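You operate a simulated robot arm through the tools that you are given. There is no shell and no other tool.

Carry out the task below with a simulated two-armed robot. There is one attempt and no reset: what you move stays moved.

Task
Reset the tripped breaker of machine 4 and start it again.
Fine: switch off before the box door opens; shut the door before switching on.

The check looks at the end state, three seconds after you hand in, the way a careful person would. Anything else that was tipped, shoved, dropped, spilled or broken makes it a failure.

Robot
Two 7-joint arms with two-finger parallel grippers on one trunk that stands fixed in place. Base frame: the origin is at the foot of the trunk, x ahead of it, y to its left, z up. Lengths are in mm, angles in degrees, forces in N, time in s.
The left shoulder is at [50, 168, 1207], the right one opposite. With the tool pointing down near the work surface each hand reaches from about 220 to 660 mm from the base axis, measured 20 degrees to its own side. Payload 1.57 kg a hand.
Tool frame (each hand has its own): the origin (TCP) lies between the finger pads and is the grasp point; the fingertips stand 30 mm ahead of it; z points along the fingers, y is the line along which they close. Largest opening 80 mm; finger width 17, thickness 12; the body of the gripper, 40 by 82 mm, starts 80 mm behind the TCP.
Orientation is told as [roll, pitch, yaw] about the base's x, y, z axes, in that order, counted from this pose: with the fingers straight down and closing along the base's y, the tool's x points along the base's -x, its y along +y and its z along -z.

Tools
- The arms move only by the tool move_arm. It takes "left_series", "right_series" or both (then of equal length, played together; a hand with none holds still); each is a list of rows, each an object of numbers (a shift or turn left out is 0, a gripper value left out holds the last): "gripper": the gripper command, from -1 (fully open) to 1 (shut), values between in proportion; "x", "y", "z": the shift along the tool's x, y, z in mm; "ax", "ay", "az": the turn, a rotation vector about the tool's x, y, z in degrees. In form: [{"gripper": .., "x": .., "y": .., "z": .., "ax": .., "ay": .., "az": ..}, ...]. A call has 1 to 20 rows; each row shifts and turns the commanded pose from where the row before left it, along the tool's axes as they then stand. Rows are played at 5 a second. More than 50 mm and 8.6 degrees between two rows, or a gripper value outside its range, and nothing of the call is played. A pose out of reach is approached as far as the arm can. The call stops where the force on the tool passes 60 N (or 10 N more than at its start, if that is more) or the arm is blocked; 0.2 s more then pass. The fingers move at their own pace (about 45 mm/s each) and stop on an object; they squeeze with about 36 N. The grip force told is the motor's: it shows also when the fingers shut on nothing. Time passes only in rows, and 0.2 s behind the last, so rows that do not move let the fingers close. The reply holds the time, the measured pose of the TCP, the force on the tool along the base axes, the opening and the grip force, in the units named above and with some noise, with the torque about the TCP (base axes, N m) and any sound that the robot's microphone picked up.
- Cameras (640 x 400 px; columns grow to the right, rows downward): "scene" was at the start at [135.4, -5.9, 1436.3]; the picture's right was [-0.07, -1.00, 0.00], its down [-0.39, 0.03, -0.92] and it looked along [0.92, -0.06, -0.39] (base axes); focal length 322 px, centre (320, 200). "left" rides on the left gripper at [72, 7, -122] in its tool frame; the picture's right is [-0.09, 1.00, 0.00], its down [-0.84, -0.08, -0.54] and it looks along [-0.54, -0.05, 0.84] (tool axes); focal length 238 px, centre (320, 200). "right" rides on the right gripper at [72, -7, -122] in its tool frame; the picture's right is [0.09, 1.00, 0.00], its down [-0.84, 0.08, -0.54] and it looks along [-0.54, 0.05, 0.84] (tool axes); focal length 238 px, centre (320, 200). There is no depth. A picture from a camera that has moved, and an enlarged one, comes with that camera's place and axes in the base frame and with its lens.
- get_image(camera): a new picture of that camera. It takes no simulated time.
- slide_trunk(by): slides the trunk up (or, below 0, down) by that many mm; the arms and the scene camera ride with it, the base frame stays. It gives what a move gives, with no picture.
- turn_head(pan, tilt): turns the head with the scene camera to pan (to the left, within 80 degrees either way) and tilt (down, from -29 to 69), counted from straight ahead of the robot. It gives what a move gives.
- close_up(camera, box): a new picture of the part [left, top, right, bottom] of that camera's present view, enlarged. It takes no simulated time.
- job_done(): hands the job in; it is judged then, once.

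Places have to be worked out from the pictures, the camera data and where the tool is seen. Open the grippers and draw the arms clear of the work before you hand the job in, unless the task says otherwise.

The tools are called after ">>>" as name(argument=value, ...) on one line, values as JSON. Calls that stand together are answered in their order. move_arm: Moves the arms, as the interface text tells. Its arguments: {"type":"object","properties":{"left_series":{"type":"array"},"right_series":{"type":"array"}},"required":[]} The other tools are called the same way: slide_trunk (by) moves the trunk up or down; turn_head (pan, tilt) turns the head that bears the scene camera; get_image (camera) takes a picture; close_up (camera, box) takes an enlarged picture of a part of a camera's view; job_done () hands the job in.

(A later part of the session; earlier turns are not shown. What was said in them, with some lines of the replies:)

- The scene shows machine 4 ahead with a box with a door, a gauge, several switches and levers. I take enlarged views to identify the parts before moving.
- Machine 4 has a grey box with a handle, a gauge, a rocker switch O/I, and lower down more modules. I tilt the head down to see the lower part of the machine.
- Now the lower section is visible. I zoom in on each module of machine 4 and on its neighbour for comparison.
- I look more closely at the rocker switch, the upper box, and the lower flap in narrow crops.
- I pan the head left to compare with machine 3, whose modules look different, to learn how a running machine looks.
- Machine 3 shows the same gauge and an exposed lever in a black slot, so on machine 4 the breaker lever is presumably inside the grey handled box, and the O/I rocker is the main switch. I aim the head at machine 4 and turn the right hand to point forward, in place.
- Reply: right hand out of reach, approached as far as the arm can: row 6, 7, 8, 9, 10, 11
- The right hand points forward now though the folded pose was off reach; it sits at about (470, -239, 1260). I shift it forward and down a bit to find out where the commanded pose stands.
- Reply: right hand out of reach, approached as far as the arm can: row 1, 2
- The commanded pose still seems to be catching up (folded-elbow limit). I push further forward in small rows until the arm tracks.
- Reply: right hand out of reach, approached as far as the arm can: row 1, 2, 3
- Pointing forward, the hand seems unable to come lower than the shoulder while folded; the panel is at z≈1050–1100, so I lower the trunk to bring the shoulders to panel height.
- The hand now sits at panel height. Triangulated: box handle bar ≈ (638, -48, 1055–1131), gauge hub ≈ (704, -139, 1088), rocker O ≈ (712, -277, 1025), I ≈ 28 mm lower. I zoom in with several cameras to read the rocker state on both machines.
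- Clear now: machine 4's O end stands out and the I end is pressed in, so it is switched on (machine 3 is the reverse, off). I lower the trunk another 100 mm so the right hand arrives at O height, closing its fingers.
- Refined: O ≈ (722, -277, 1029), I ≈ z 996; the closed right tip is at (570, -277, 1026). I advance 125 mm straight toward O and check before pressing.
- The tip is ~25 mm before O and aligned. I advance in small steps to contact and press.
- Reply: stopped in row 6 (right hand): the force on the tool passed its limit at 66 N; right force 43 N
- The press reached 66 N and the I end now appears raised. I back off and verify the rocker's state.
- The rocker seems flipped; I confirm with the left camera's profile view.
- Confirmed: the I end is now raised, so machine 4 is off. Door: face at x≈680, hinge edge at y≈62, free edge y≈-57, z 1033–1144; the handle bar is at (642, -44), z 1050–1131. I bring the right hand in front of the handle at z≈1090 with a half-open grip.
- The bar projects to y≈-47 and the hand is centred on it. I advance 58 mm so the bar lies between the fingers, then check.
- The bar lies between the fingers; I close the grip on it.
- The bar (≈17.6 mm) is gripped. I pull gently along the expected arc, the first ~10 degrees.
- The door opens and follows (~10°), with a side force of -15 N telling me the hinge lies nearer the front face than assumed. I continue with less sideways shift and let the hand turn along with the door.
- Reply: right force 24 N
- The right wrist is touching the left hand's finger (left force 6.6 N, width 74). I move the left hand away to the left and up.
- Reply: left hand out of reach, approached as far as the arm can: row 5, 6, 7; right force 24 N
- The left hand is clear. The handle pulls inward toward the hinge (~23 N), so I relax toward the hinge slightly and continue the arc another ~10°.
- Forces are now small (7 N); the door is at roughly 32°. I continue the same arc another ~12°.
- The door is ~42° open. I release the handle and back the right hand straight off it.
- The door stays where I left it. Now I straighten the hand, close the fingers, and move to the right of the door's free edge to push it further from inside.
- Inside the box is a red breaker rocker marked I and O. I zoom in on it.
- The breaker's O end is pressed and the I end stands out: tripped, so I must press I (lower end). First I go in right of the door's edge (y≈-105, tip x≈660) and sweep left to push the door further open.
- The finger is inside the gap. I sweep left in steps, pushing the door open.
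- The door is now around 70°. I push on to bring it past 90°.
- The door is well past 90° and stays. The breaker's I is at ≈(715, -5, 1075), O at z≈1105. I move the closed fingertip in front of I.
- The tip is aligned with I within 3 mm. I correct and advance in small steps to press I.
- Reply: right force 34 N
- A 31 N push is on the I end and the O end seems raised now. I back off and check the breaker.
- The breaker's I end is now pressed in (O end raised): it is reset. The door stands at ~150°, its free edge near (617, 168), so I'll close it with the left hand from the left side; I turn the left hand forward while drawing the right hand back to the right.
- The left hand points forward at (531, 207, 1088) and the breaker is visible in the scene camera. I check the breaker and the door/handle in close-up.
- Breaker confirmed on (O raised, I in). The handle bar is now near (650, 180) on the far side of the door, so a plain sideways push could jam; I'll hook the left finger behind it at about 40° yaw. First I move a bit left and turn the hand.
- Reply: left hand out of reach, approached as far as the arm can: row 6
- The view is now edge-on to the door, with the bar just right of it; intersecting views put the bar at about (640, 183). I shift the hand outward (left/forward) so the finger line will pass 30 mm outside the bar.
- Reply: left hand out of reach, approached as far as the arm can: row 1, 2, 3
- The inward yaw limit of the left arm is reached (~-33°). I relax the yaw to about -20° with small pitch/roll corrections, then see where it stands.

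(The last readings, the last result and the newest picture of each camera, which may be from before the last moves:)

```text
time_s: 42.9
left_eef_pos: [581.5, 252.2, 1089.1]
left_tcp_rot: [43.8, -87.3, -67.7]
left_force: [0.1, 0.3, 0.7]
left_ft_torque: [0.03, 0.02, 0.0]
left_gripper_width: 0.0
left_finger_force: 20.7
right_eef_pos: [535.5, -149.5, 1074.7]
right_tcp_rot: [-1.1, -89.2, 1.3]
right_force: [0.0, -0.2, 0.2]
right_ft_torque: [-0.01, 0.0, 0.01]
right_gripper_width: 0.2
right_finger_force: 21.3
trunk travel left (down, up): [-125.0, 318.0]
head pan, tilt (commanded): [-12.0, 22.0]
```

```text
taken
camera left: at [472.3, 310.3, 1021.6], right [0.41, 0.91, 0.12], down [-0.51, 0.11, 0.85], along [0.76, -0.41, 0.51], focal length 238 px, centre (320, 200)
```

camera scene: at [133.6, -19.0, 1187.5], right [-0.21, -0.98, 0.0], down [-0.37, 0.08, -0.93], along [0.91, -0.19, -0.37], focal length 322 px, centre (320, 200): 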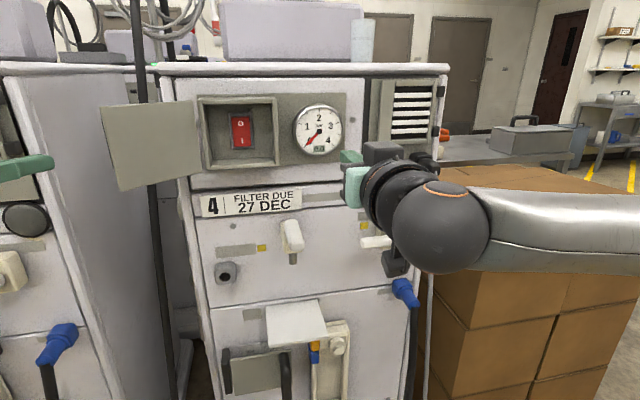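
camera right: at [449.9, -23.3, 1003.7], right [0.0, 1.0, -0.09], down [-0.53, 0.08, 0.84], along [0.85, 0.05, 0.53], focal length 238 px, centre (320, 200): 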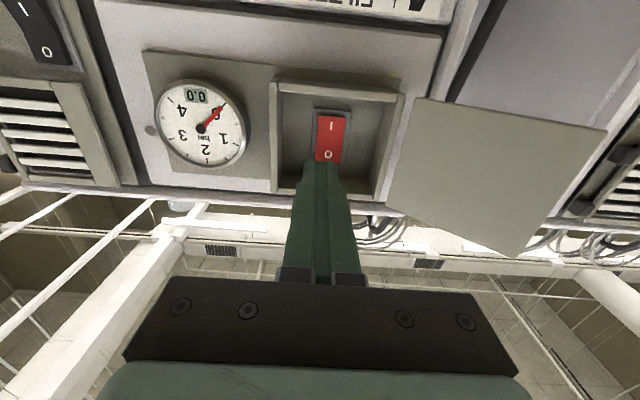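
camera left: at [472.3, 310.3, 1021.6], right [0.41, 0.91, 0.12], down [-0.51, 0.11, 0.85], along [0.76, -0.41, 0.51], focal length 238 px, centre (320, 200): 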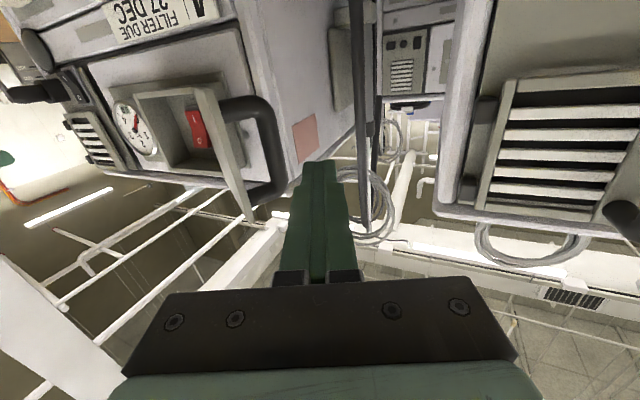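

The commanded pose tracks now: hand at (581, 252), yaw ≈ -25°, bar seen ~79 mm ahead and 39 mm to its right. I undo the tilt and advance 68 mm along the finger, passing outside the bar.

>>> move_arm(left_series=[{"ay": -2, "az": -1.7, "z": 10}, {"z": 15}, {"z": 15}, {"z": 15}, {"z": 13}])

>>> get_image(camera="left")

>>> get_image(camera="scene")

```text
time_s: 44.1
left_eef_pos: [643.4, 224.1, 1088.1]
left_tcp_rot: [115.9, -89.7, -139.9]
left_force: [0.6, -1.6, -0.2]
left_ft_torque: [-0.03, 0.03, -0.02]
left_gripper_width: 0.0
left_finger_force: 21.2
right_eef_pos: [534.5, -150.3, 1075.9]
right_tcp_rot: [-0.5, -89.2, 0.8]
right_force: [0.4, 0.0, -0.9]
right_ft_torque: [0.03, 0.02, 0.03]
right_gripper_width: 0.0
right_finger_force: 21.6
trunk travel left (down, up): [-125.0, 318.0]
head pan, tilt (commanded): [-12.0, 22.0]
```

```text
taken
camera left: at [535.3, 279.4, 1016.9], right [0.41, 0.91, 0.1], down [-0.53, 0.15, 0.84], along [0.75, -0.39, 0.54], focal length 238 px, centre (320, 200)
```

left: 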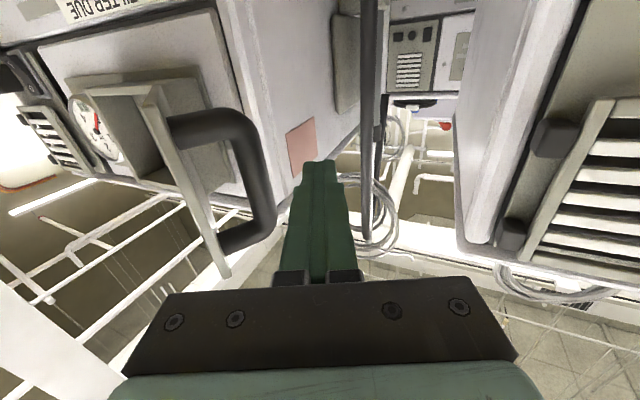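

```text
taken
camera scene: at [133.7, -18.9, 1187.5], right [-0.21, -0.98, 0.0], down [-0.37, 0.08, -0.93], along [0.91, -0.19, -0.37], focal length 322 px, centre (320, 200)
```

scene: 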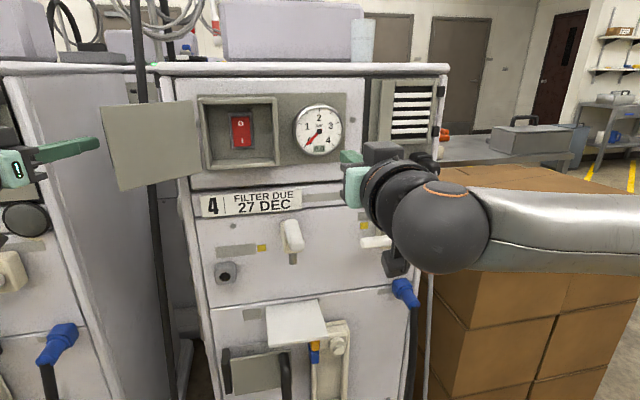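

The finger is outside the bar (≈40 mm lateral, bar 12 mm ahead of the TCP). I move sideways into contact and then draw the bar along its closing arc for the first part.

>>> move_arm(left_series=[{"z": 3, "y": -9}, {"z": 3, "y": -9}, {"z": 3, "y": -8.6}, {"z": -6.6, "y": -7.5}, {"z": -6.6, "y": -7.5}, {"z": -6.6, "y": -7.5}])

>>> get_image(camera="left")

>>> get_image(camera="scene")

```text
time_s: 45.5
left_eef_pos: [611.9, 183.4, 1088.2]
left_tcp_rot: [130.9, -89.8, -155.0]
left_force: [0.2, 0.3, 0.5]
left_ft_torque: [0.02, 0.02, -0.01]
left_gripper_width: 0.0
left_finger_force: 21.3
right_eef_pos: [534.4, -149.9, 1075.6]
right_tcp_rot: [-1.7, -89.1, 2.0]
right_force: [0.2, 1.1, 0.2]
right_ft_torque: [0.03, 0.0, -0.02]
right_gripper_width: 0.0
right_finger_force: 21.5
trunk travel left (down, up): [-125.0, 318.0]
head pan, tilt (commanded): [-12.0, 22.0]
```

```text
taken
camera left: at [504.9, 239.3, 1016.6], right [0.41, 0.91, 0.1], down [-0.53, 0.15, 0.84], along [0.74, -0.39, 0.54], focal length 238 px, centre (320, 200)
```

left: 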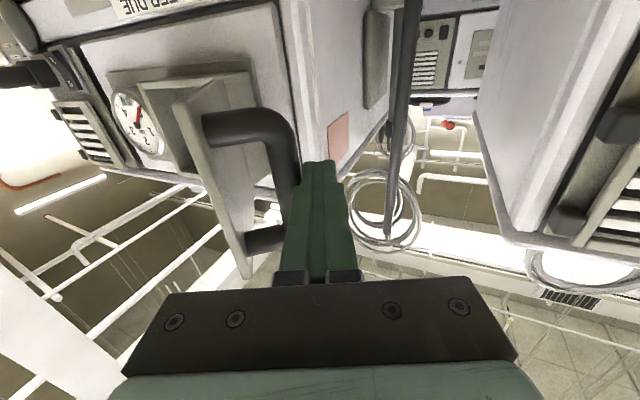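

```text
taken
camera scene: at [133.6, -18.7, 1187.5], right [-0.21, -0.98, 0.0], down [-0.37, 0.08, -0.93], along [0.91, -0.19, -0.37], focal length 322 px, centre (320, 200)
```

scene: 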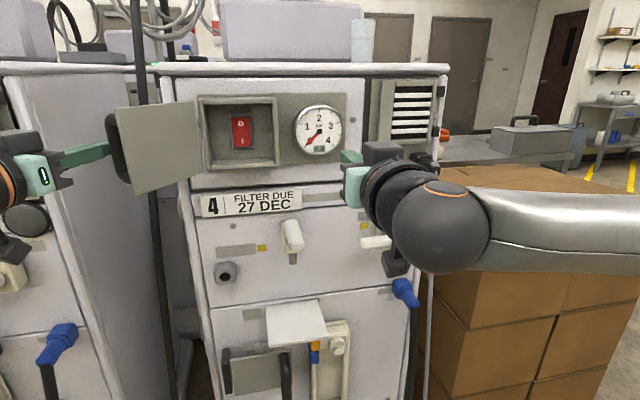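

The door is following (now ~130°) with negligible force. I continue along the arc.

>>> move_arm(left_series=[{"z": -4.3, "y": -9}, {"z": -4.3, "y": -9}, {"z": -4.2, "y": -9}, {"z": -1.8, "y": -9.6}, {"z": -1.7, "y": -9.6}, {"z": -1.7, "y": -9.7}])

>>> get_image(camera="left")

>>> get_image(camera="scene")

```text
time_s: 46.9
left_eef_pos: [575.8, 138.9, 1087.5]
left_tcp_rot: [123.2, -89.8, -147.2]
left_force: [-0.3, 0.7, -0.5]
left_ft_torque: [0.02, 0.0, -0.04]
left_gripper_width: 0.2
left_finger_force: 21.1
right_eef_pos: [534.5, -149.3, 1075.3]
right_tcp_rot: [-0.5, -89.2, 0.9]
right_force: [-0.8, 0.1, 0.8]
right_ft_torque: [0.0, -0.02, -0.03]
right_gripper_width: 0.0
right_finger_force: 20.8
trunk travel left (down, up): [-125.0, 318.0]
head pan, tilt (commanded): [-12.0, 22.0]
```

```text
taken
camera left: at [466.4, 195.4, 1016.6], right [0.41, 0.91, 0.09], down [-0.53, 0.15, 0.84], along [0.75, -0.39, 0.54], focal length 238 px, centre (320, 200)
```

left: 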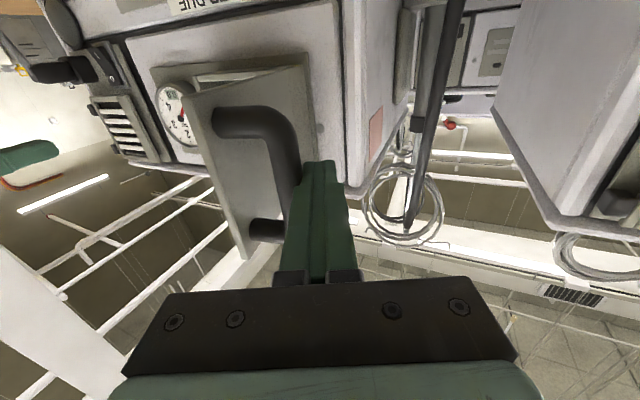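

```text
taken
camera scene: at [133.7, -18.9, 1187.5], right [-0.21, -0.98, 0.0], down [-0.37, 0.08, -0.93], along [0.91, -0.19, -0.37], focal length 322 px, centre (320, 200)
```

scene: 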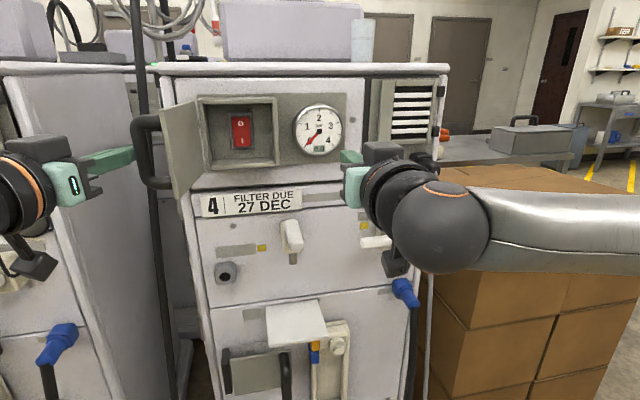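

The door is ~100° now. I continue pushing the bar to the right along the arc.

>>> move_arm(left_series=[{"z": 0.5, "y": -9.8}, {"z": 0.6, "y": -9.9}, {"z": 0.6, "y": -9.9}, {"z": 3.2, "y": -9.3}, {"z": 3.3, "y": -9.3}, {"z": 3.3, "y": -9.4}, {"z": 5.6, "y": -8.2}, {"z": 5.7, "y": -8.2}, {"z": 5.7, "y": -8.2}])

>>> get_image(camera="left")

>>> get_image(camera="scene")

```text
time_s: 48.9
left_eef_pos: [566.6, 52.6, 1087.5]
left_tcp_rot: [117.2, -89.7, -141.5]
left_force: [0.4, -0.9, 0.3]
left_ft_torque: [0.01, 0.02, 0.02]
left_gripper_width: 0.0
left_finger_force: 21.0
right_eef_pos: [533.5, -150.3, 1074.5]
right_tcp_rot: [-0.4, -89.3, 0.5]
right_force: [0.0, -0.4, 0.6]
right_ft_torque: [0.02, 0.06, -0.01]
right_gripper_width: 0.3
right_finger_force: 21.9
trunk travel left (down, up): [-125.0, 318.0]
head pan, tilt (commanded): [-12.0, 22.0]
```

```text
taken
camera left: at [459.3, 109.0, 1016.8], right [0.41, 0.91, 0.09], down [-0.53, 0.15, 0.84], along [0.75, -0.39, 0.54], focal length 238 px, centre (320, 200)
```

left: 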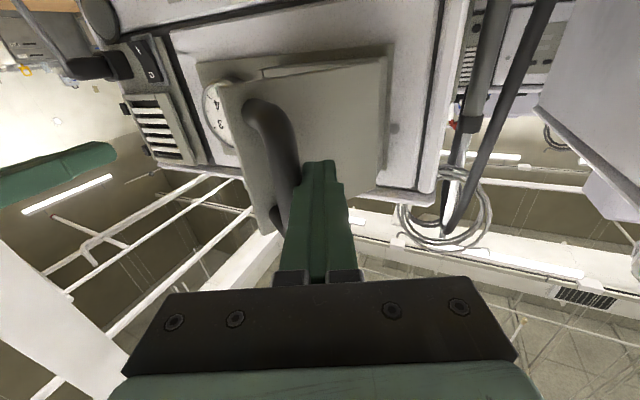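

```text
taken
camera scene: at [133.7, -18.9, 1187.5], right [-0.21, -0.98, 0.0], down [-0.37, 0.08, -0.93], along [0.91, -0.19, -0.37], focal length 322 px, centre (320, 200)
```

scene: 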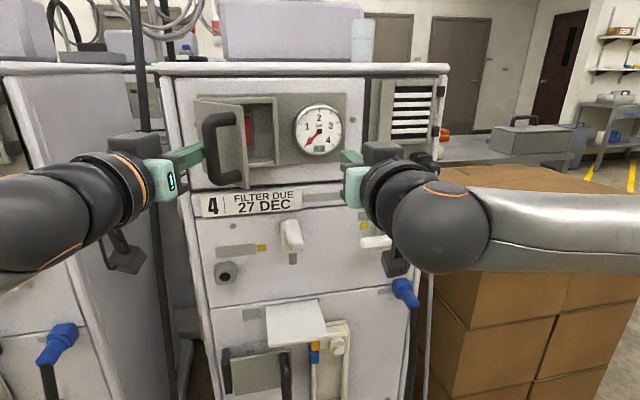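

Door ~60°. I turn the left hand back to straight while pushing on, and simultaneously move the right hand further right, away from the work.

>>> move_arm(left_series=[{"z": 4, "y": -8.5, "ax": -8.3}, {"z": 2.7, "y": -9, "ax": -8.3}, {"z": 1.35, "y": -9.3, "ax": -8.3}, {"z": 6, "y": -8}, {"z": 6, "y": -8}, {"z": 6.5, "y": -7}], right_series=[{"y": -21}, {"y": -21}, {"y": -21}, {"y": -21}, {"y": -21}, {"y": -21}])

>>> get_image(camera="left")

>>> get_image(camera="scene")

```text
time_s: 50.3
left_eef_pos: [585.2, 2.4, 1089.5]
left_tcp_rot: [153.8, -89.8, -152.9]
left_force: [0.6, -0.7, 0.1]
left_ft_torque: [-0.02, 0.02, -0.02]
left_gripper_width: 0.0
left_finger_force: 21.1
right_eef_pos: [534.5, -277.8, 1073.8]
right_tcp_rot: [-1.2, -89.2, 1.6]
right_force: [-0.1, 0.3, -0.9]
right_ft_torque: [-0.02, 0.0, -0.01]
right_gripper_width: 0.0
right_finger_force: 21.6
trunk travel left (down, up): [-125.0, 318.0]
head pan, tilt (commanded): [-12.0, 22.0]
```

```text
taken
camera left: at [465.3, 7.0, 1017.7], right [-0.02, 1.0, 0.09], down [-0.54, -0.09, 0.83], along [0.84, -0.04, 0.54], focal length 238 px, centre (320, 200)
```

left: 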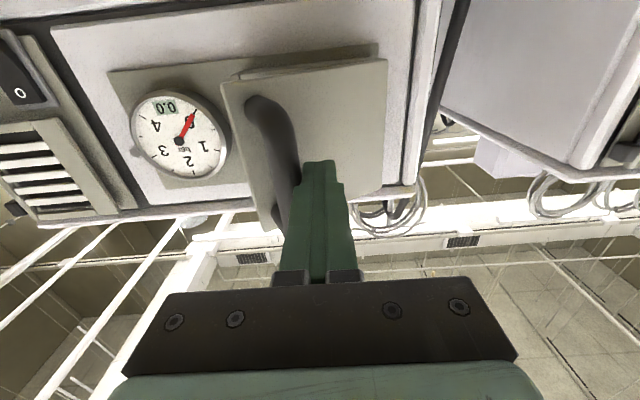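

```text
taken
camera scene: at [133.8, -18.8, 1187.5], right [-0.21, -0.98, 0.0], down [-0.37, 0.08, -0.93], along [0.91, -0.19, -0.37], focal length 322 px, centre (320, 200)
```

scene: 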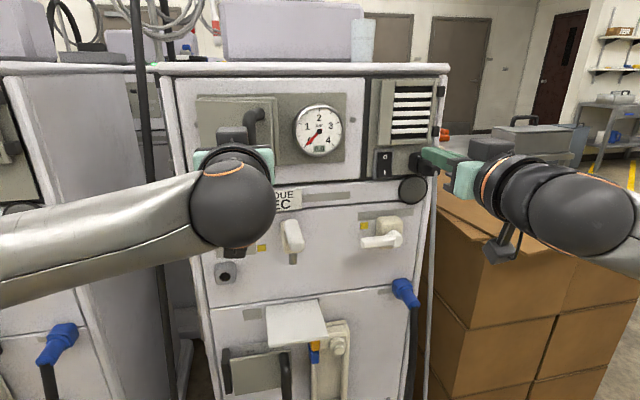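

Door ~25°. The fingertip lies left of the bar facing the door plate, so I now push straight forward on the plate to shut it.

>>> move_arm(left_series=[{"z": 8, "y": 2}, {"z": 8}, {"z": 8}, {"z": 8}, {"z": 8}, {"z": 8}, {"z": 4}, {"z": 4}])

>>> get_image(camera="left")

>>> get_image(camera="scene")

```text
time_s: 52.1
left_eef_pos: [643.6, 5.6, 1089.4]
left_tcp_rot: [142.3, -89.8, -141.3]
left_force: [-0.6, 0.0, 0.0]
left_ft_torque: [-0.01, 0.0, -0.01]
left_gripper_width: 0.0
left_finger_force: 20.6
right_eef_pos: [534.2, -278.2, 1074.4]
right_tcp_rot: [-0.5, -89.2, 0.7]
right_force: [0.6, 0.6, 0.1]
right_ft_torque: [-0.02, -0.01, -0.02]
right_gripper_width: 0.0
right_finger_force: 21.4
trunk travel left (down, up): [-125.0, 318.0]
head pan, tilt (commanded): [-12.0, 22.0]
```

```text
taken
camera left: at [521.1, 9.8, 1017.3], right [-0.02, 1.0, 0.09], down [-0.54, -0.09, 0.83], along [0.84, -0.04, 0.54], focal length 238 px, centre (320, 200)
```

left: 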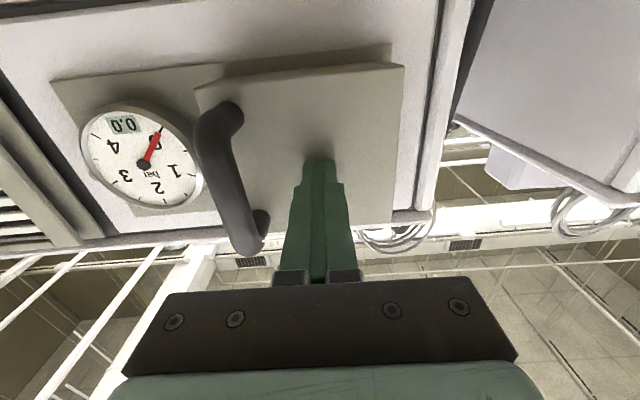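

```text
taken
camera scene: at [133.7, -18.9, 1187.5], right [-0.21, -0.98, 0.0], down [-0.37, 0.08, -0.93], along [0.91, -0.19, -0.37], focal length 322 px, centre (320, 200)
```

scene: 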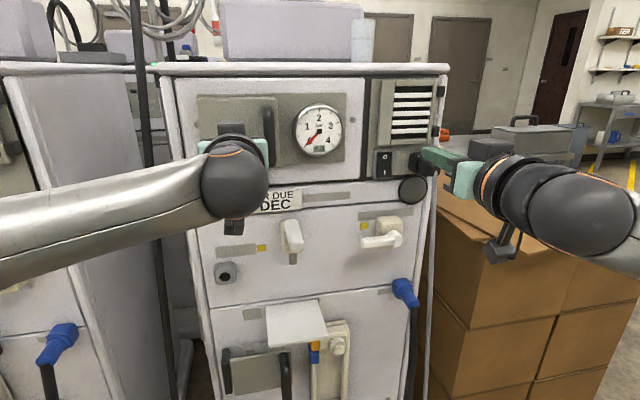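

Nearly shut. I push on in 2 mm steps until the force rises.

>>> move_arm(left_series=[{"z": 2}, {"z": 2}, {"z": 2}, {"z": 2}, {"z": 2}, {"z": 2}])

>>> get_image(camera="left")

```text
time_s: 53.2
left_eef_pos: [644.9, 3.7, 1089.1]
left_tcp_rot: [104.7, -89.9, -103.8]
left_force: [-36.8, 13.2, -3.8]
left_ft_torque: [-0.01, 0.12, 0.33]
left_gripper_width: 0.0
left_finger_force: 21.6
right_eef_pos: [532.0, -275.9, 1078.4]
right_tcp_rot: [-11.7, -89.4, 11.8]
right_force: [0.1, -0.1, 0.0]
right_ft_torque: [-0.04, -0.01, -0.02]
right_gripper_width: 0.2
right_finger_force: 21.4
trunk travel left (down, up): [-125.0, 318.0]
head pan, tilt (commanded): [-12.0, 22.0]
stopped in row 5 (left hand): the force on the tool passed its limit at 63 N (the readings are from after the stop); the commanded pose is now the measured one
```

```text
taken
camera left: at [523.0, 9.4, 1018.1], right [-0.01, 1.0, 0.09], down [-0.54, -0.09, 0.84], along [0.84, -0.04, 0.54], focal length 238 px, centre (320, 200)
```

left: 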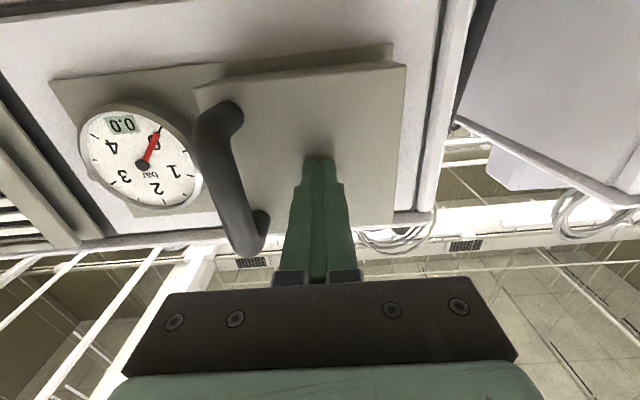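

The force rose sharply at TCP x≈645, so the door is seated. I withdraw the left hand back and left, then inspect the door.

>>> move_arm(left_series=[{"z": -10}, {"z": -25}, {"z": -25}, {"z": -25}, {"z": -20, "y": 15}, {"y": 30}, {"y": 30}, {"y": 30}, {"y": 30}, {"y": 30}])

>>> get_image(camera="scene")

>>> close_up(camera="scene", box=[180, 80, 360, 200])

>>> get_image(camera="left")

>>> get_image(camera="right")

```text
time_s: 55.4
left_eef_pos: [543.5, 167.1, 1086.7]
left_tcp_rot: [49.3, -89.7, -48.5]
left_force: [-0.3, 0.2, 0.1]
left_ft_torque: [0.01, -0.02, 0.02]
left_gripper_width: 0.2
left_finger_force: 21.0
right_eef_pos: [534.5, -277.5, 1074.5]
right_tcp_rot: [-0.5, -89.3, 0.7]
right_force: [0.2, 0.1, -0.3]
right_ft_torque: [0.05, -0.01, -0.01]
right_gripper_width: 0.1
right_finger_force: 21.4
trunk travel left (down, up): [-125.0, 318.0]
head pan, tilt (commanded): [-12.0, 22.0]
```

```text
taken
camera scene: at [133.7, -19.0, 1187.5], right [-0.21, -0.98, 0.0], down [-0.37, 0.08, -0.93], along [0.91, -0.19, -0.37], focal length 322 px, centre (320, 200)
```

scene: 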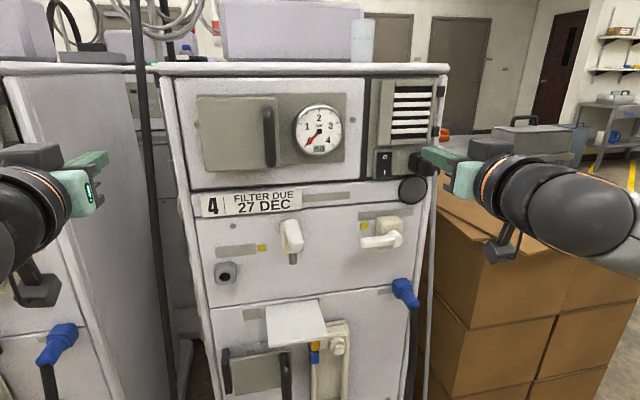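

```text
3.33 times, centred on (270, 140) of scene
camera zoom: at [133.7, -19.0, 1187.5], right [-0.21, -0.98, 0.0], down [-0.37, 0.08, -0.93], along [0.91, -0.19, -0.37], focal length 1075 px, centre (487, 400)
```

zoom: 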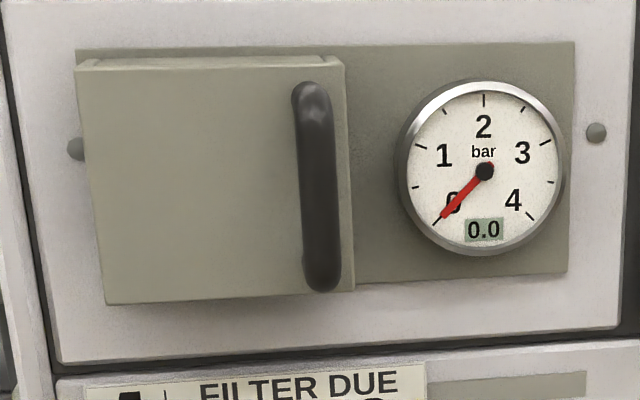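

```text
taken
camera left: at [421.4, 172.9, 1016.3], right [-0.01, 1.0, 0.1], down [-0.54, -0.09, 0.84], along [0.84, -0.04, 0.54], focal length 238 px, centre (320, 200)
```

left: 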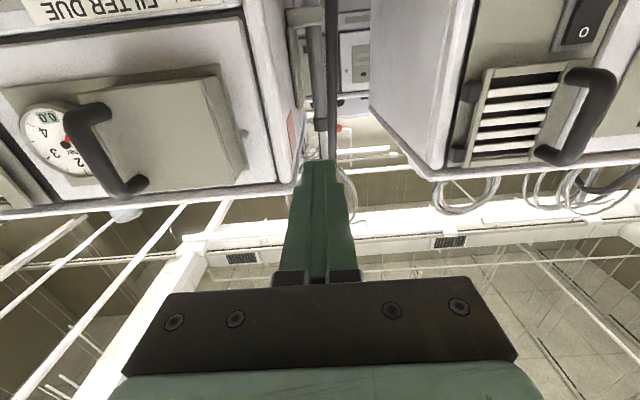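

```text
taken
camera right: at [411.1, -285.1, 1003.7], right [-0.01, 1.0, -0.09], down [-0.53, 0.08, 0.84], along [0.85, 0.05, 0.53], focal length 238 px, centre (320, 200)
```

right: 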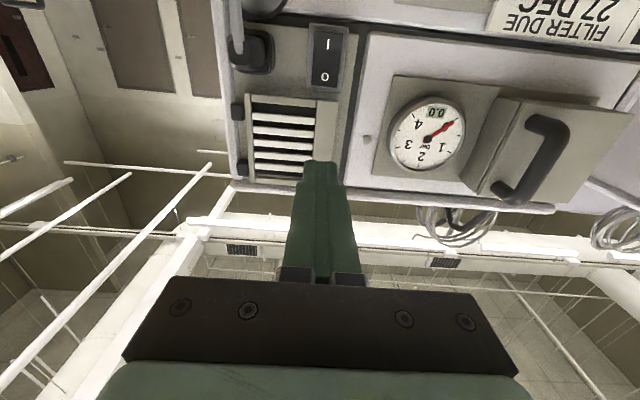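

The door matches its original closed look. Now I lower the trunk 78 mm so the right fingertip comes level with the I end (z≈996) of the main switch.

>>> slide_trunk(by=-78)

>>> turn_head(pan=-12, tilt=14)

>>> get_image(camera="right")

>>> get_image(camera="scene")

```text
time_s: 56.6
left_eef_pos: [543.0, 167.0, 1009.0]
left_tcp_rot: [47.5, -89.7, -46.6]
left_force: [0.6, -0.3, -0.6]
left_ft_torque: [0.01, 0.04, 0.02]
left_gripper_width: 0.1
left_finger_force: 21.2
right_eef_pos: [533.5, -278.6, 997.5]
right_tcp_rot: [-0.3, -89.3, 0.6]
right_force: [0.9, 0.6, -0.3]
right_ft_torque: [-0.01, -0.02, 0.01]
right_gripper_width: 0.2
right_finger_force: 21.1
trunk travel left (down, up): [-47.0, 396.0]
head pan, tilt (commanded): [-12.0, 22.0]
```

```text
time_s: 57.3
left_eef_pos: [543.5, 167.3, 1007.7]
left_tcp_rot: [45.3, -89.7, -44.6]
left_force: [0.0, -0.7, -0.7]
left_ft_torque: [0.01, 0.03, 0.03]
left_gripper_width: 0.1
left_finger_force: 21.3
right_eef_pos: [534.2, -277.2, 996.6]
right_tcp_rot: [-0.2, -89.3, 0.6]
right_force: [-0.4, 0.3, -0.6]
right_ft_torque: [0.02, -0.01, -0.01]
right_gripper_width: 0.2
right_finger_force: 21.3
trunk travel left (down, up): [-47.0, 396.0]
head pan, tilt (commanded): [-12.0, 14.0]
```

```text
taken
camera right: at [411.1, -285.1, 925.7], right [-0.01, 1.0, -0.09], down [-0.53, 0.08, 0.84], along [0.85, 0.05, 0.53], focal length 238 px, centre (320, 200)
```

right: 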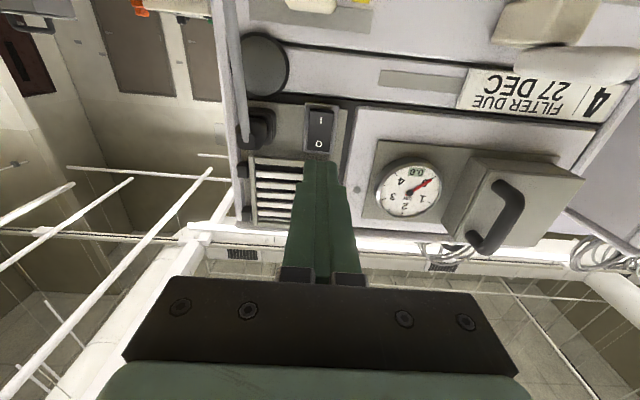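

```text
taken
camera scene: at [134.2, -19.1, 1122.5], right [-0.21, -0.98, 0.0], down [-0.24, 0.05, -0.97], along [0.95, -0.2, -0.24], focal length 322 px, centre (320, 200)
```

scene: 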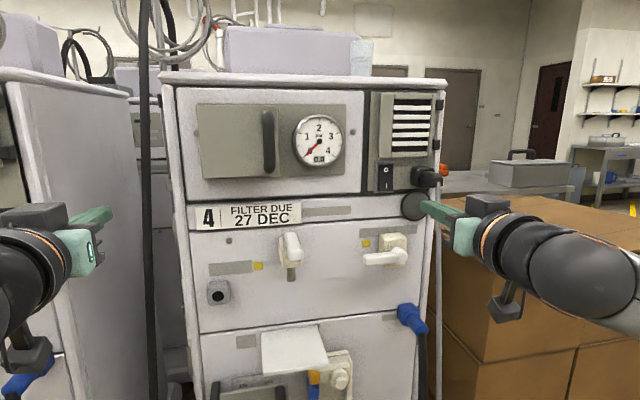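

I is at ≈(712, -277, 998) and the tip is level with it. I advance 115 mm, then check.

>>> move_arm(right_series=[{"z": 25}, {"z": 25}, {"z": 25}, {"z": 25}, {"z": 15}])

>>> get_image(camera="right")

>>> close_up(camera="scene", box=[350, 140, 450, 230])

```text
time_s: 58.5
left_eef_pos: [543.5, 167.3, 1008.9]
left_tcp_rot: [44.9, -89.7, -44.2]
left_force: [-0.3, -0.1, 0.6]
left_ft_torque: [0.01, -0.01, 0.01]
left_gripper_width: 0.2
left_finger_force: 21.1
right_eef_pos: [650.1, -276.3, 994.0]
right_tcp_rot: [-0.8, -89.2, 1.1]
right_force: [-0.1, 0.4, 0.6]
right_ft_torque: [0.01, 0.01, -0.02]
right_gripper_width: 0.0
right_finger_force: 21.2
trunk travel left (down, up): [-47.0, 396.0]
head pan, tilt (commanded): [-12.0, 14.0]
```

```text
taken
camera right: at [527.0, -283.9, 923.3], right [-0.01, 1.0, -0.09], down [-0.53, 0.08, 0.84], along [0.85, 0.05, 0.53], focal length 238 px, centre (320, 200)
```

right: 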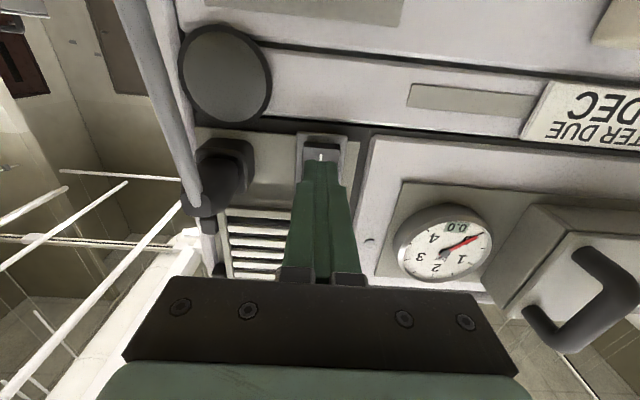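

```text
4.44 times, centred on (400, 185) of scene
camera zoom: at [134.2, -19.1, 1122.5], right [-0.21, -0.98, 0.0], down [-0.24, 0.05, -0.97], along [0.95, -0.2, -0.24], focal length 1433 px, centre (-36, 267)
```

zoom: 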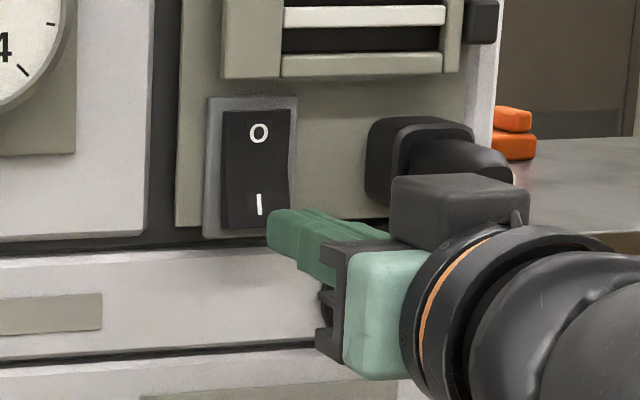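

Aligned (I at z≈997, tip at 994). I nudge up 2 mm and press in small steps.

>>> move_arm(right_series=[{"z": 8, "x": -2}, {"z": 7}, {"z": 4}, {"z": 3}, {"z": 3}, {"z": 3}, {"z": 3}, {"z": 3}])

>>> close_up(camera="scene", box=[350, 140, 450, 230])

>>> close_up(camera="right", box=[250, 90, 400, 220])

```text
time_s: 60.3
left_eef_pos: [540.5, 166.2, 1010.3]
left_tcp_rot: [91.4, -89.6, -90.6]
left_force: [-0.3, -0.3, -0.3]
left_ft_torque: [-0.02, -0.04, -0.02]
left_gripper_width: 0.0
left_finger_force: 21.2
right_eef_pos: [680.5, -277.8, 995.7]
right_tcp_rot: [0.8, -89.1, -0.6]
right_force: [-47.5, -1.8, -16.2]
right_ft_torque: [-0.05, 0.09, -0.08]
right_gripper_width: 0.1
right_finger_force: 21.7
trunk travel left (down, up): [-47.0, 396.0]
head pan, tilt (commanded): [-12.0, 14.0]
```

```text
4.44 times, centred on (400, 185) of scene
camera zoom: at [131.1, -19.9, 1122.7], right [-0.21, -0.98, 0.0], down [-0.23, 0.05, -0.97], along [0.95, -0.2, -0.24], focal length 1433 px, centre (-36, 267)
```

zoom: 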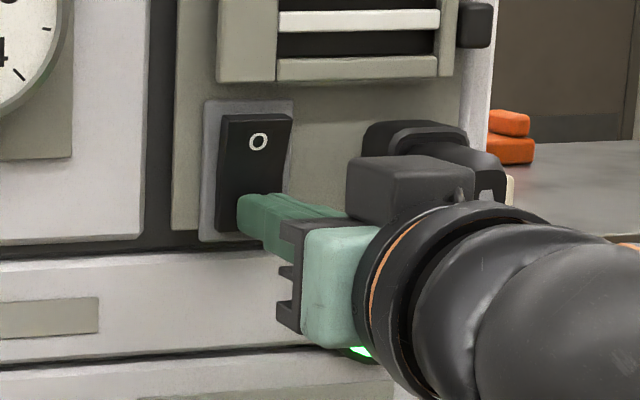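

```text
3.08 times, centred on (325, 155) of right
camera zoom: at [557.2, -284.8, 925.8], right [0.0, 1.0, -0.09], down [-0.53, 0.08, 0.84], along [0.85, 0.05, 0.53], focal length 733 px, centre (305, 338)
```

zoom: 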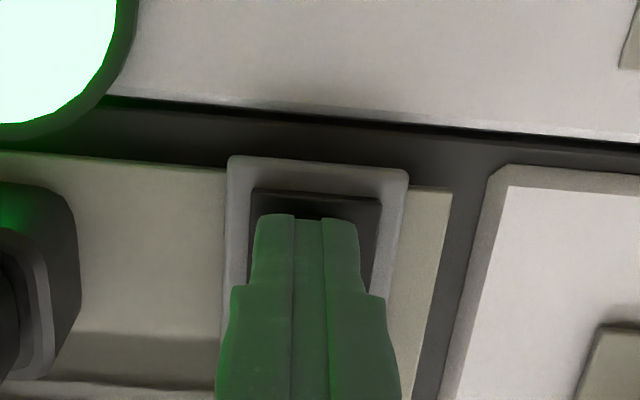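

The round lamp now glows green, so the machine is running. I withdraw the right hand straight back and look over everything.

>>> move_arm(right_series=[{"z": -10}, {"z": -25}, {"z": -30}, {"z": -30}, {"z": -30}])

>>> get_image(camera="scene")

>>> close_up(camera="scene", box=[170, 70, 460, 240])

>>> get_image(camera="right")

```text
time_s: 61.5
left_eef_pos: [543.1, 166.6, 1009.0]
left_tcp_rot: [45.1, -89.7, -44.5]
left_force: [0.4, -1.0, 0.0]
left_ft_torque: [-0.01, -0.01, 0.0]
left_gripper_width: 0.1
left_finger_force: 21.4
right_eef_pos: [560.2, -277.4, 998.0]
right_tcp_rot: [1.4, -89.2, -1.1]
right_force: [-0.6, 0.0, 0.3]
right_ft_torque: [-0.02, 0.01, 0.02]
right_gripper_width: 0.1
right_finger_force: 21.5
trunk travel left (down, up): [-47.0, 396.0]
head pan, tilt (commanded): [-12.0, 14.0]
```

```text
taken
camera scene: at [134.4, -19.0, 1122.5], right [-0.21, -0.98, 0.0], down [-0.24, 0.05, -0.97], along [0.95, -0.2, -0.24], focal length 322 px, centre (320, 200)
```

scene: 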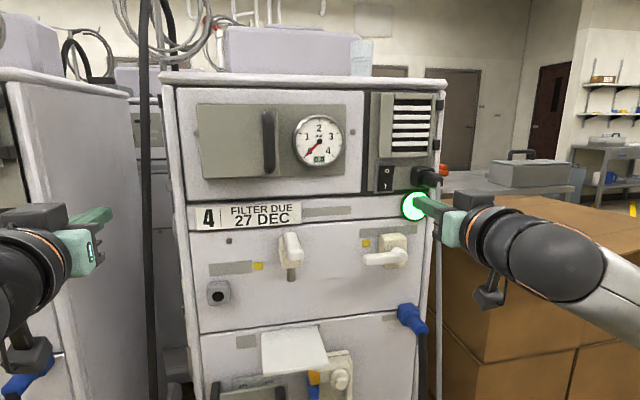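

```text
2.21 times, centred on (315, 155) of scene
camera zoom: at [134.4, -19.0, 1122.5], right [-0.21, -0.98, 0.0], down [-0.24, 0.05, -0.97], along [0.95, -0.2, -0.24], focal length 712 px, centre (331, 299)
```

zoom: 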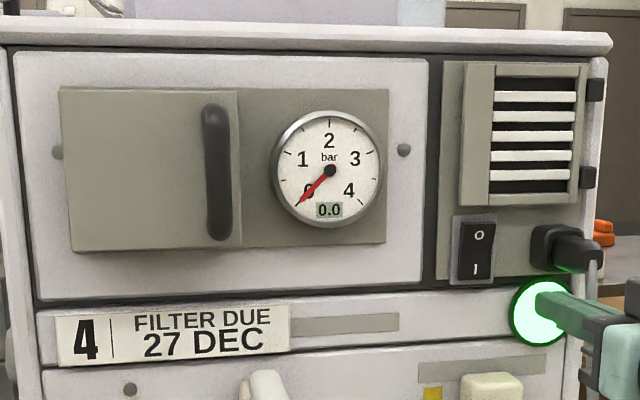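

```text
taken
camera right: at [435.3, -285.0, 926.8], right [-0.01, 1.0, -0.09], down [-0.53, 0.07, 0.84], along [0.85, 0.05, 0.53], focal length 238 px, centre (320, 200)
```

right: 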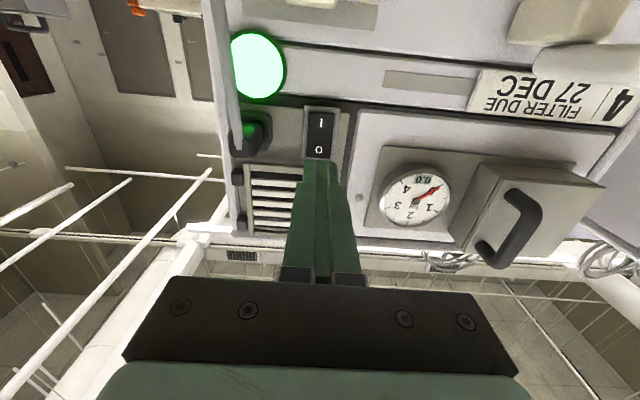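

Lamp green, door shut, switch at I. I draw both arms back and open the grippers.

>>> move_arm(left_series=[{"z": -15, "gripper": 1}, {"z": -15}, {"gripper": -1}, {"gripper": -1}, {"gripper": -1}, {"gripper": -1}, {"gripper": -1}, {"gripper": -1}], right_series=[{"z": -20, "gripper": 1}, {"z": -20}, {"gripper": -1}, {"gripper": -1}, {"gripper": -1}, {"gripper": -1}, {"gripper": -1}, {"gripper": -1}])

>>> turn_head(pan=-6, tilt=20)

>>> get_image(camera="scene")

>>> get_image(camera="left")

>>> get_image(camera="right")

```text
time_s: 63.3
left_eef_pos: [513.6, 166.1, 1008.2]
left_tcp_rot: [45.7, -89.7, -45.1]
left_force: [-0.1, 1.1, 0.4]
left_ft_torque: [0.01, 0.01, 0.03]
left_gripper_width: 80.1
left_finger_force: 0.1
right_eef_pos: [519.3, -278.3, 997.0]
right_tcp_rot: [-0.3, -89.2, 0.5]
right_force: [0.5, 0.6, 0.4]
right_ft_torque: [0.0, 0.01, -0.03]
right_gripper_width: 79.9
right_finger_force: 0.0
trunk travel left (down, up): [-47.0, 396.0]
head pan, tilt (commanded): [-12.0, 14.0]
```

```text
time_s: 63.9
left_eef_pos: [513.1, 165.6, 1008.0]
left_tcp_rot: [45.9, -89.8, -45.3]
left_force: [0.0, 0.1, 0.6]
left_ft_torque: [0.01, 0.02, 0.01]
left_gripper_width: 80.1
left_finger_force: 0.0
right_eef_pos: [518.9, -277.8, 996.9]
right_tcp_rot: [-0.2, -89.1, 0.4]
right_force: [-0.6, -1.0, 0.5]
right_ft_torque: [0.0, 0.01, 0.0]
right_gripper_width: 80.2
right_finger_force: 0.1
trunk travel left (down, up): [-47.0, 396.0]
head pan, tilt (commanded): [-6.0, 20.0]
```

```text
taken
camera scene: at [135.5, -9.4, 1112.8], right [-0.11, -0.99, 0.0], down [-0.34, 0.04, -0.94], along [0.93, -0.1, -0.34], focal length 322 px, centre (320, 200)
```

scene: 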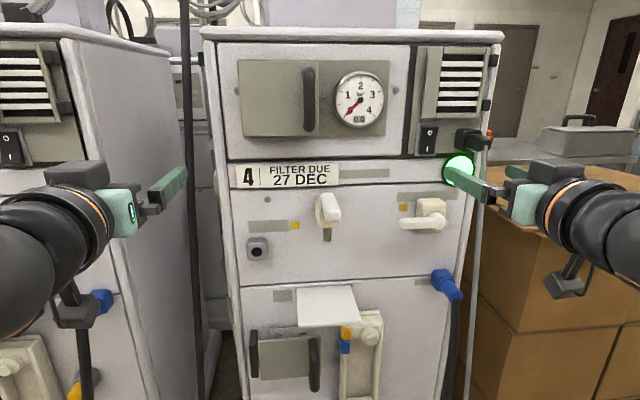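

```text
taken
camera left: at [391.8, 171.8, 937.6], right [-0.01, 1.0, 0.1], down [-0.54, -0.09, 0.84], along [0.84, -0.04, 0.54], focal length 238 px, centre (320, 200)
```

left: 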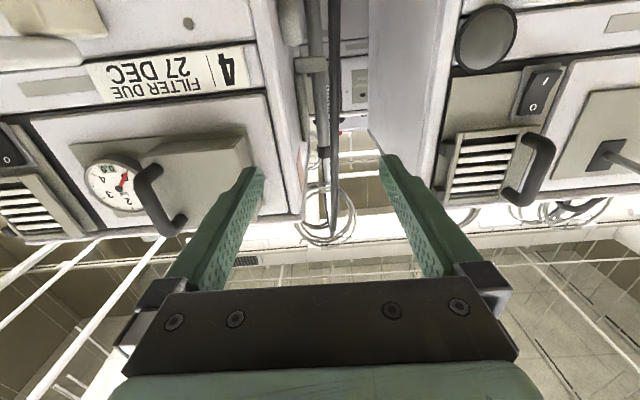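

```text
taken
camera right: at [395.7, -286.2, 926.6], right [-0.01, 1.0, -0.09], down [-0.53, 0.08, 0.84], along [0.85, 0.05, 0.53], focal length 238 px, centre (320, 200)
```

right: 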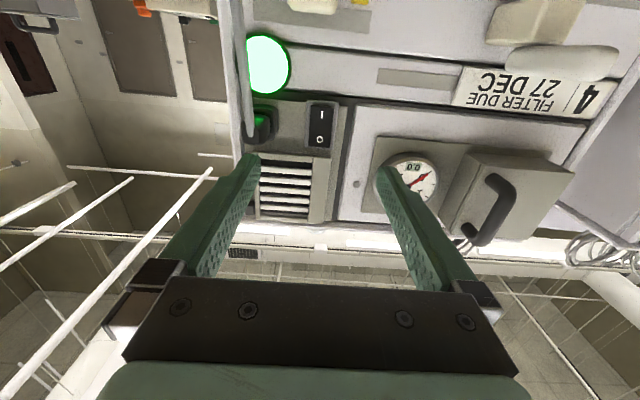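

The lamp stays lit. A last close look at the gauge, door seam, switch and the cup on top before handing in.

>>> close_up(camera="scene", box=[220, 40, 400, 150])

>>> close_up(camera="right", box=[360, 130, 600, 260])

>>> close_up(camera="left", box=[40, 100, 290, 250])

>>> turn_head(pan=-6, tilt=2)

>>> get_image(camera="scene")

```text
3.56 times, centred on (310, 95) of scene
camera zoom: at [135.5, -9.4, 1112.8], right [-0.11, -0.99, 0.0], down [-0.34, 0.04, -0.94], along [0.93, -0.1, -0.34], focal length 1146 px, centre (356, 573)
```

zoom: 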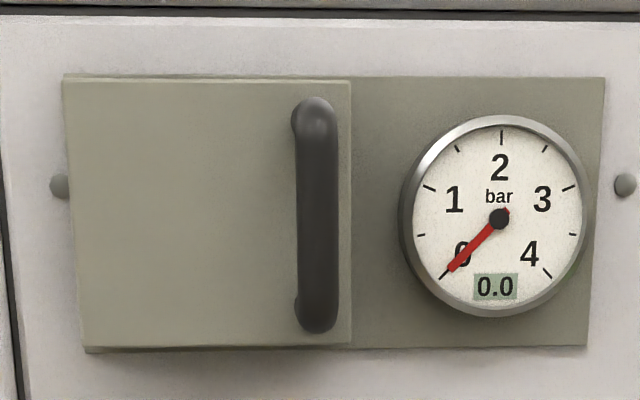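

```text
2.67 times, centred on (480, 195) of right
camera zoom: at [395.7, -286.2, 926.6], right [-0.01, 1.0, -0.09], down [-0.53, 0.08, 0.84], along [0.85, 0.05, 0.53], focal length 636 px, centre (-107, 213)
```

zoom: 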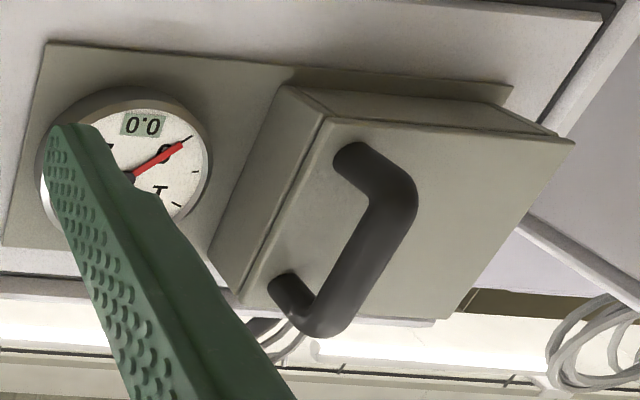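

```text
2.56 times, centred on (165, 175) of left
camera zoom: at [391.8, 171.8, 937.6], right [-0.01, 1.0, 0.1], down [-0.54, -0.09, 0.84], along [0.84, -0.04, 0.54], focal length 610 px, centre (717, 264)
```

zoom: 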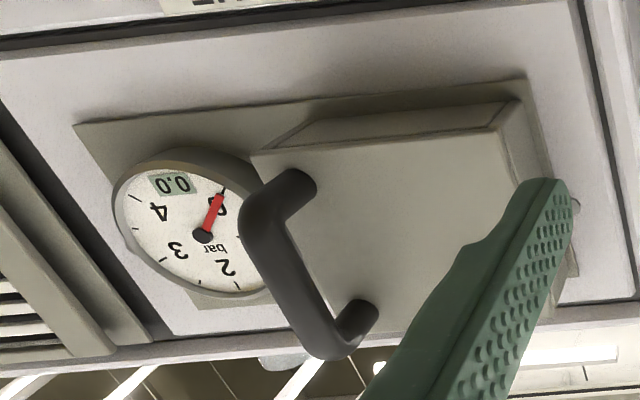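

```text
time_s: 64.7
left_eef_pos: [513.5, 166.4, 1007.7]
left_tcp_rot: [45.3, -89.7, -44.5]
left_force: [-0.3, 0.7, 1.1]
left_ft_torque: [0.03, 0.02, -0.03]
left_gripper_width: 80.0
left_finger_force: 0.1
right_eef_pos: [520.0, -279.3, 996.5]
right_tcp_rot: [-0.3, -89.2, 0.6]
right_force: [0.6, -0.2, 0.7]
right_ft_torque: [0.0, 0.01, 0.0]
right_gripper_width: 80.3
right_finger_force: 0.1
trunk travel left (down, up): [-47.0, 396.0]
head pan, tilt (commanded): [-6.0, 2.0]
```

```text
taken
camera scene: at [133.2, -9.1, 1141.8], right [-0.1, -0.99, 0.0], down [-0.04, 0.0, -1.0], along [0.99, -0.1, -0.04], focal length 322 px, centre (320, 200)
```

scene: 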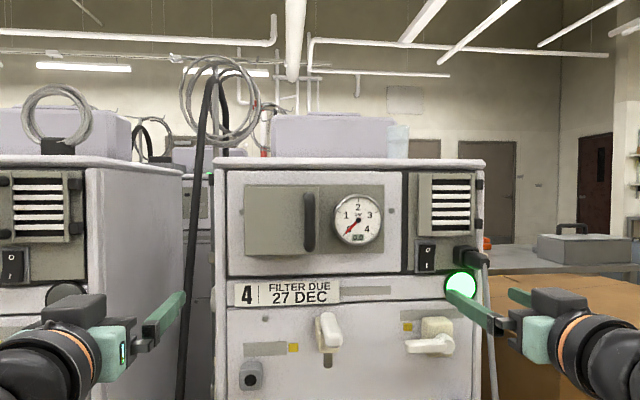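

The door sits flush, the switch is at I, the lamp is green, the cup is still on top, and both hands are open and clear. I hand the job in.

>>> job_done()

```text
The job is handed in.
```

Machine 4's breaker is reset and the machine is running again. Its round lamp came on green when I switched it on and was still lit at hand-in.

1. **Switched off:** I pressed O on the main switch before touching the box door.
2. **Reset the breaker:** I opened the box and found the red breaker rocker tripped, with its O end in. I pressed I, and close-ups showed the I end in.
3. **Shut the door:** I pushed it until it seated, and its seams looked closed from both sides.
4. **Switched on:** I pressed I on the main switch with the door shut.

The pressure gauge still read 0.0 bar at the end, the same as before I started.

While I was opening the door, my right wrist briefly touched the left hand's finger, with no effect on the machine. The last pictures show nothing else moved, and the cup on top is still in place. Both grippers are open and drawn back from the machine.
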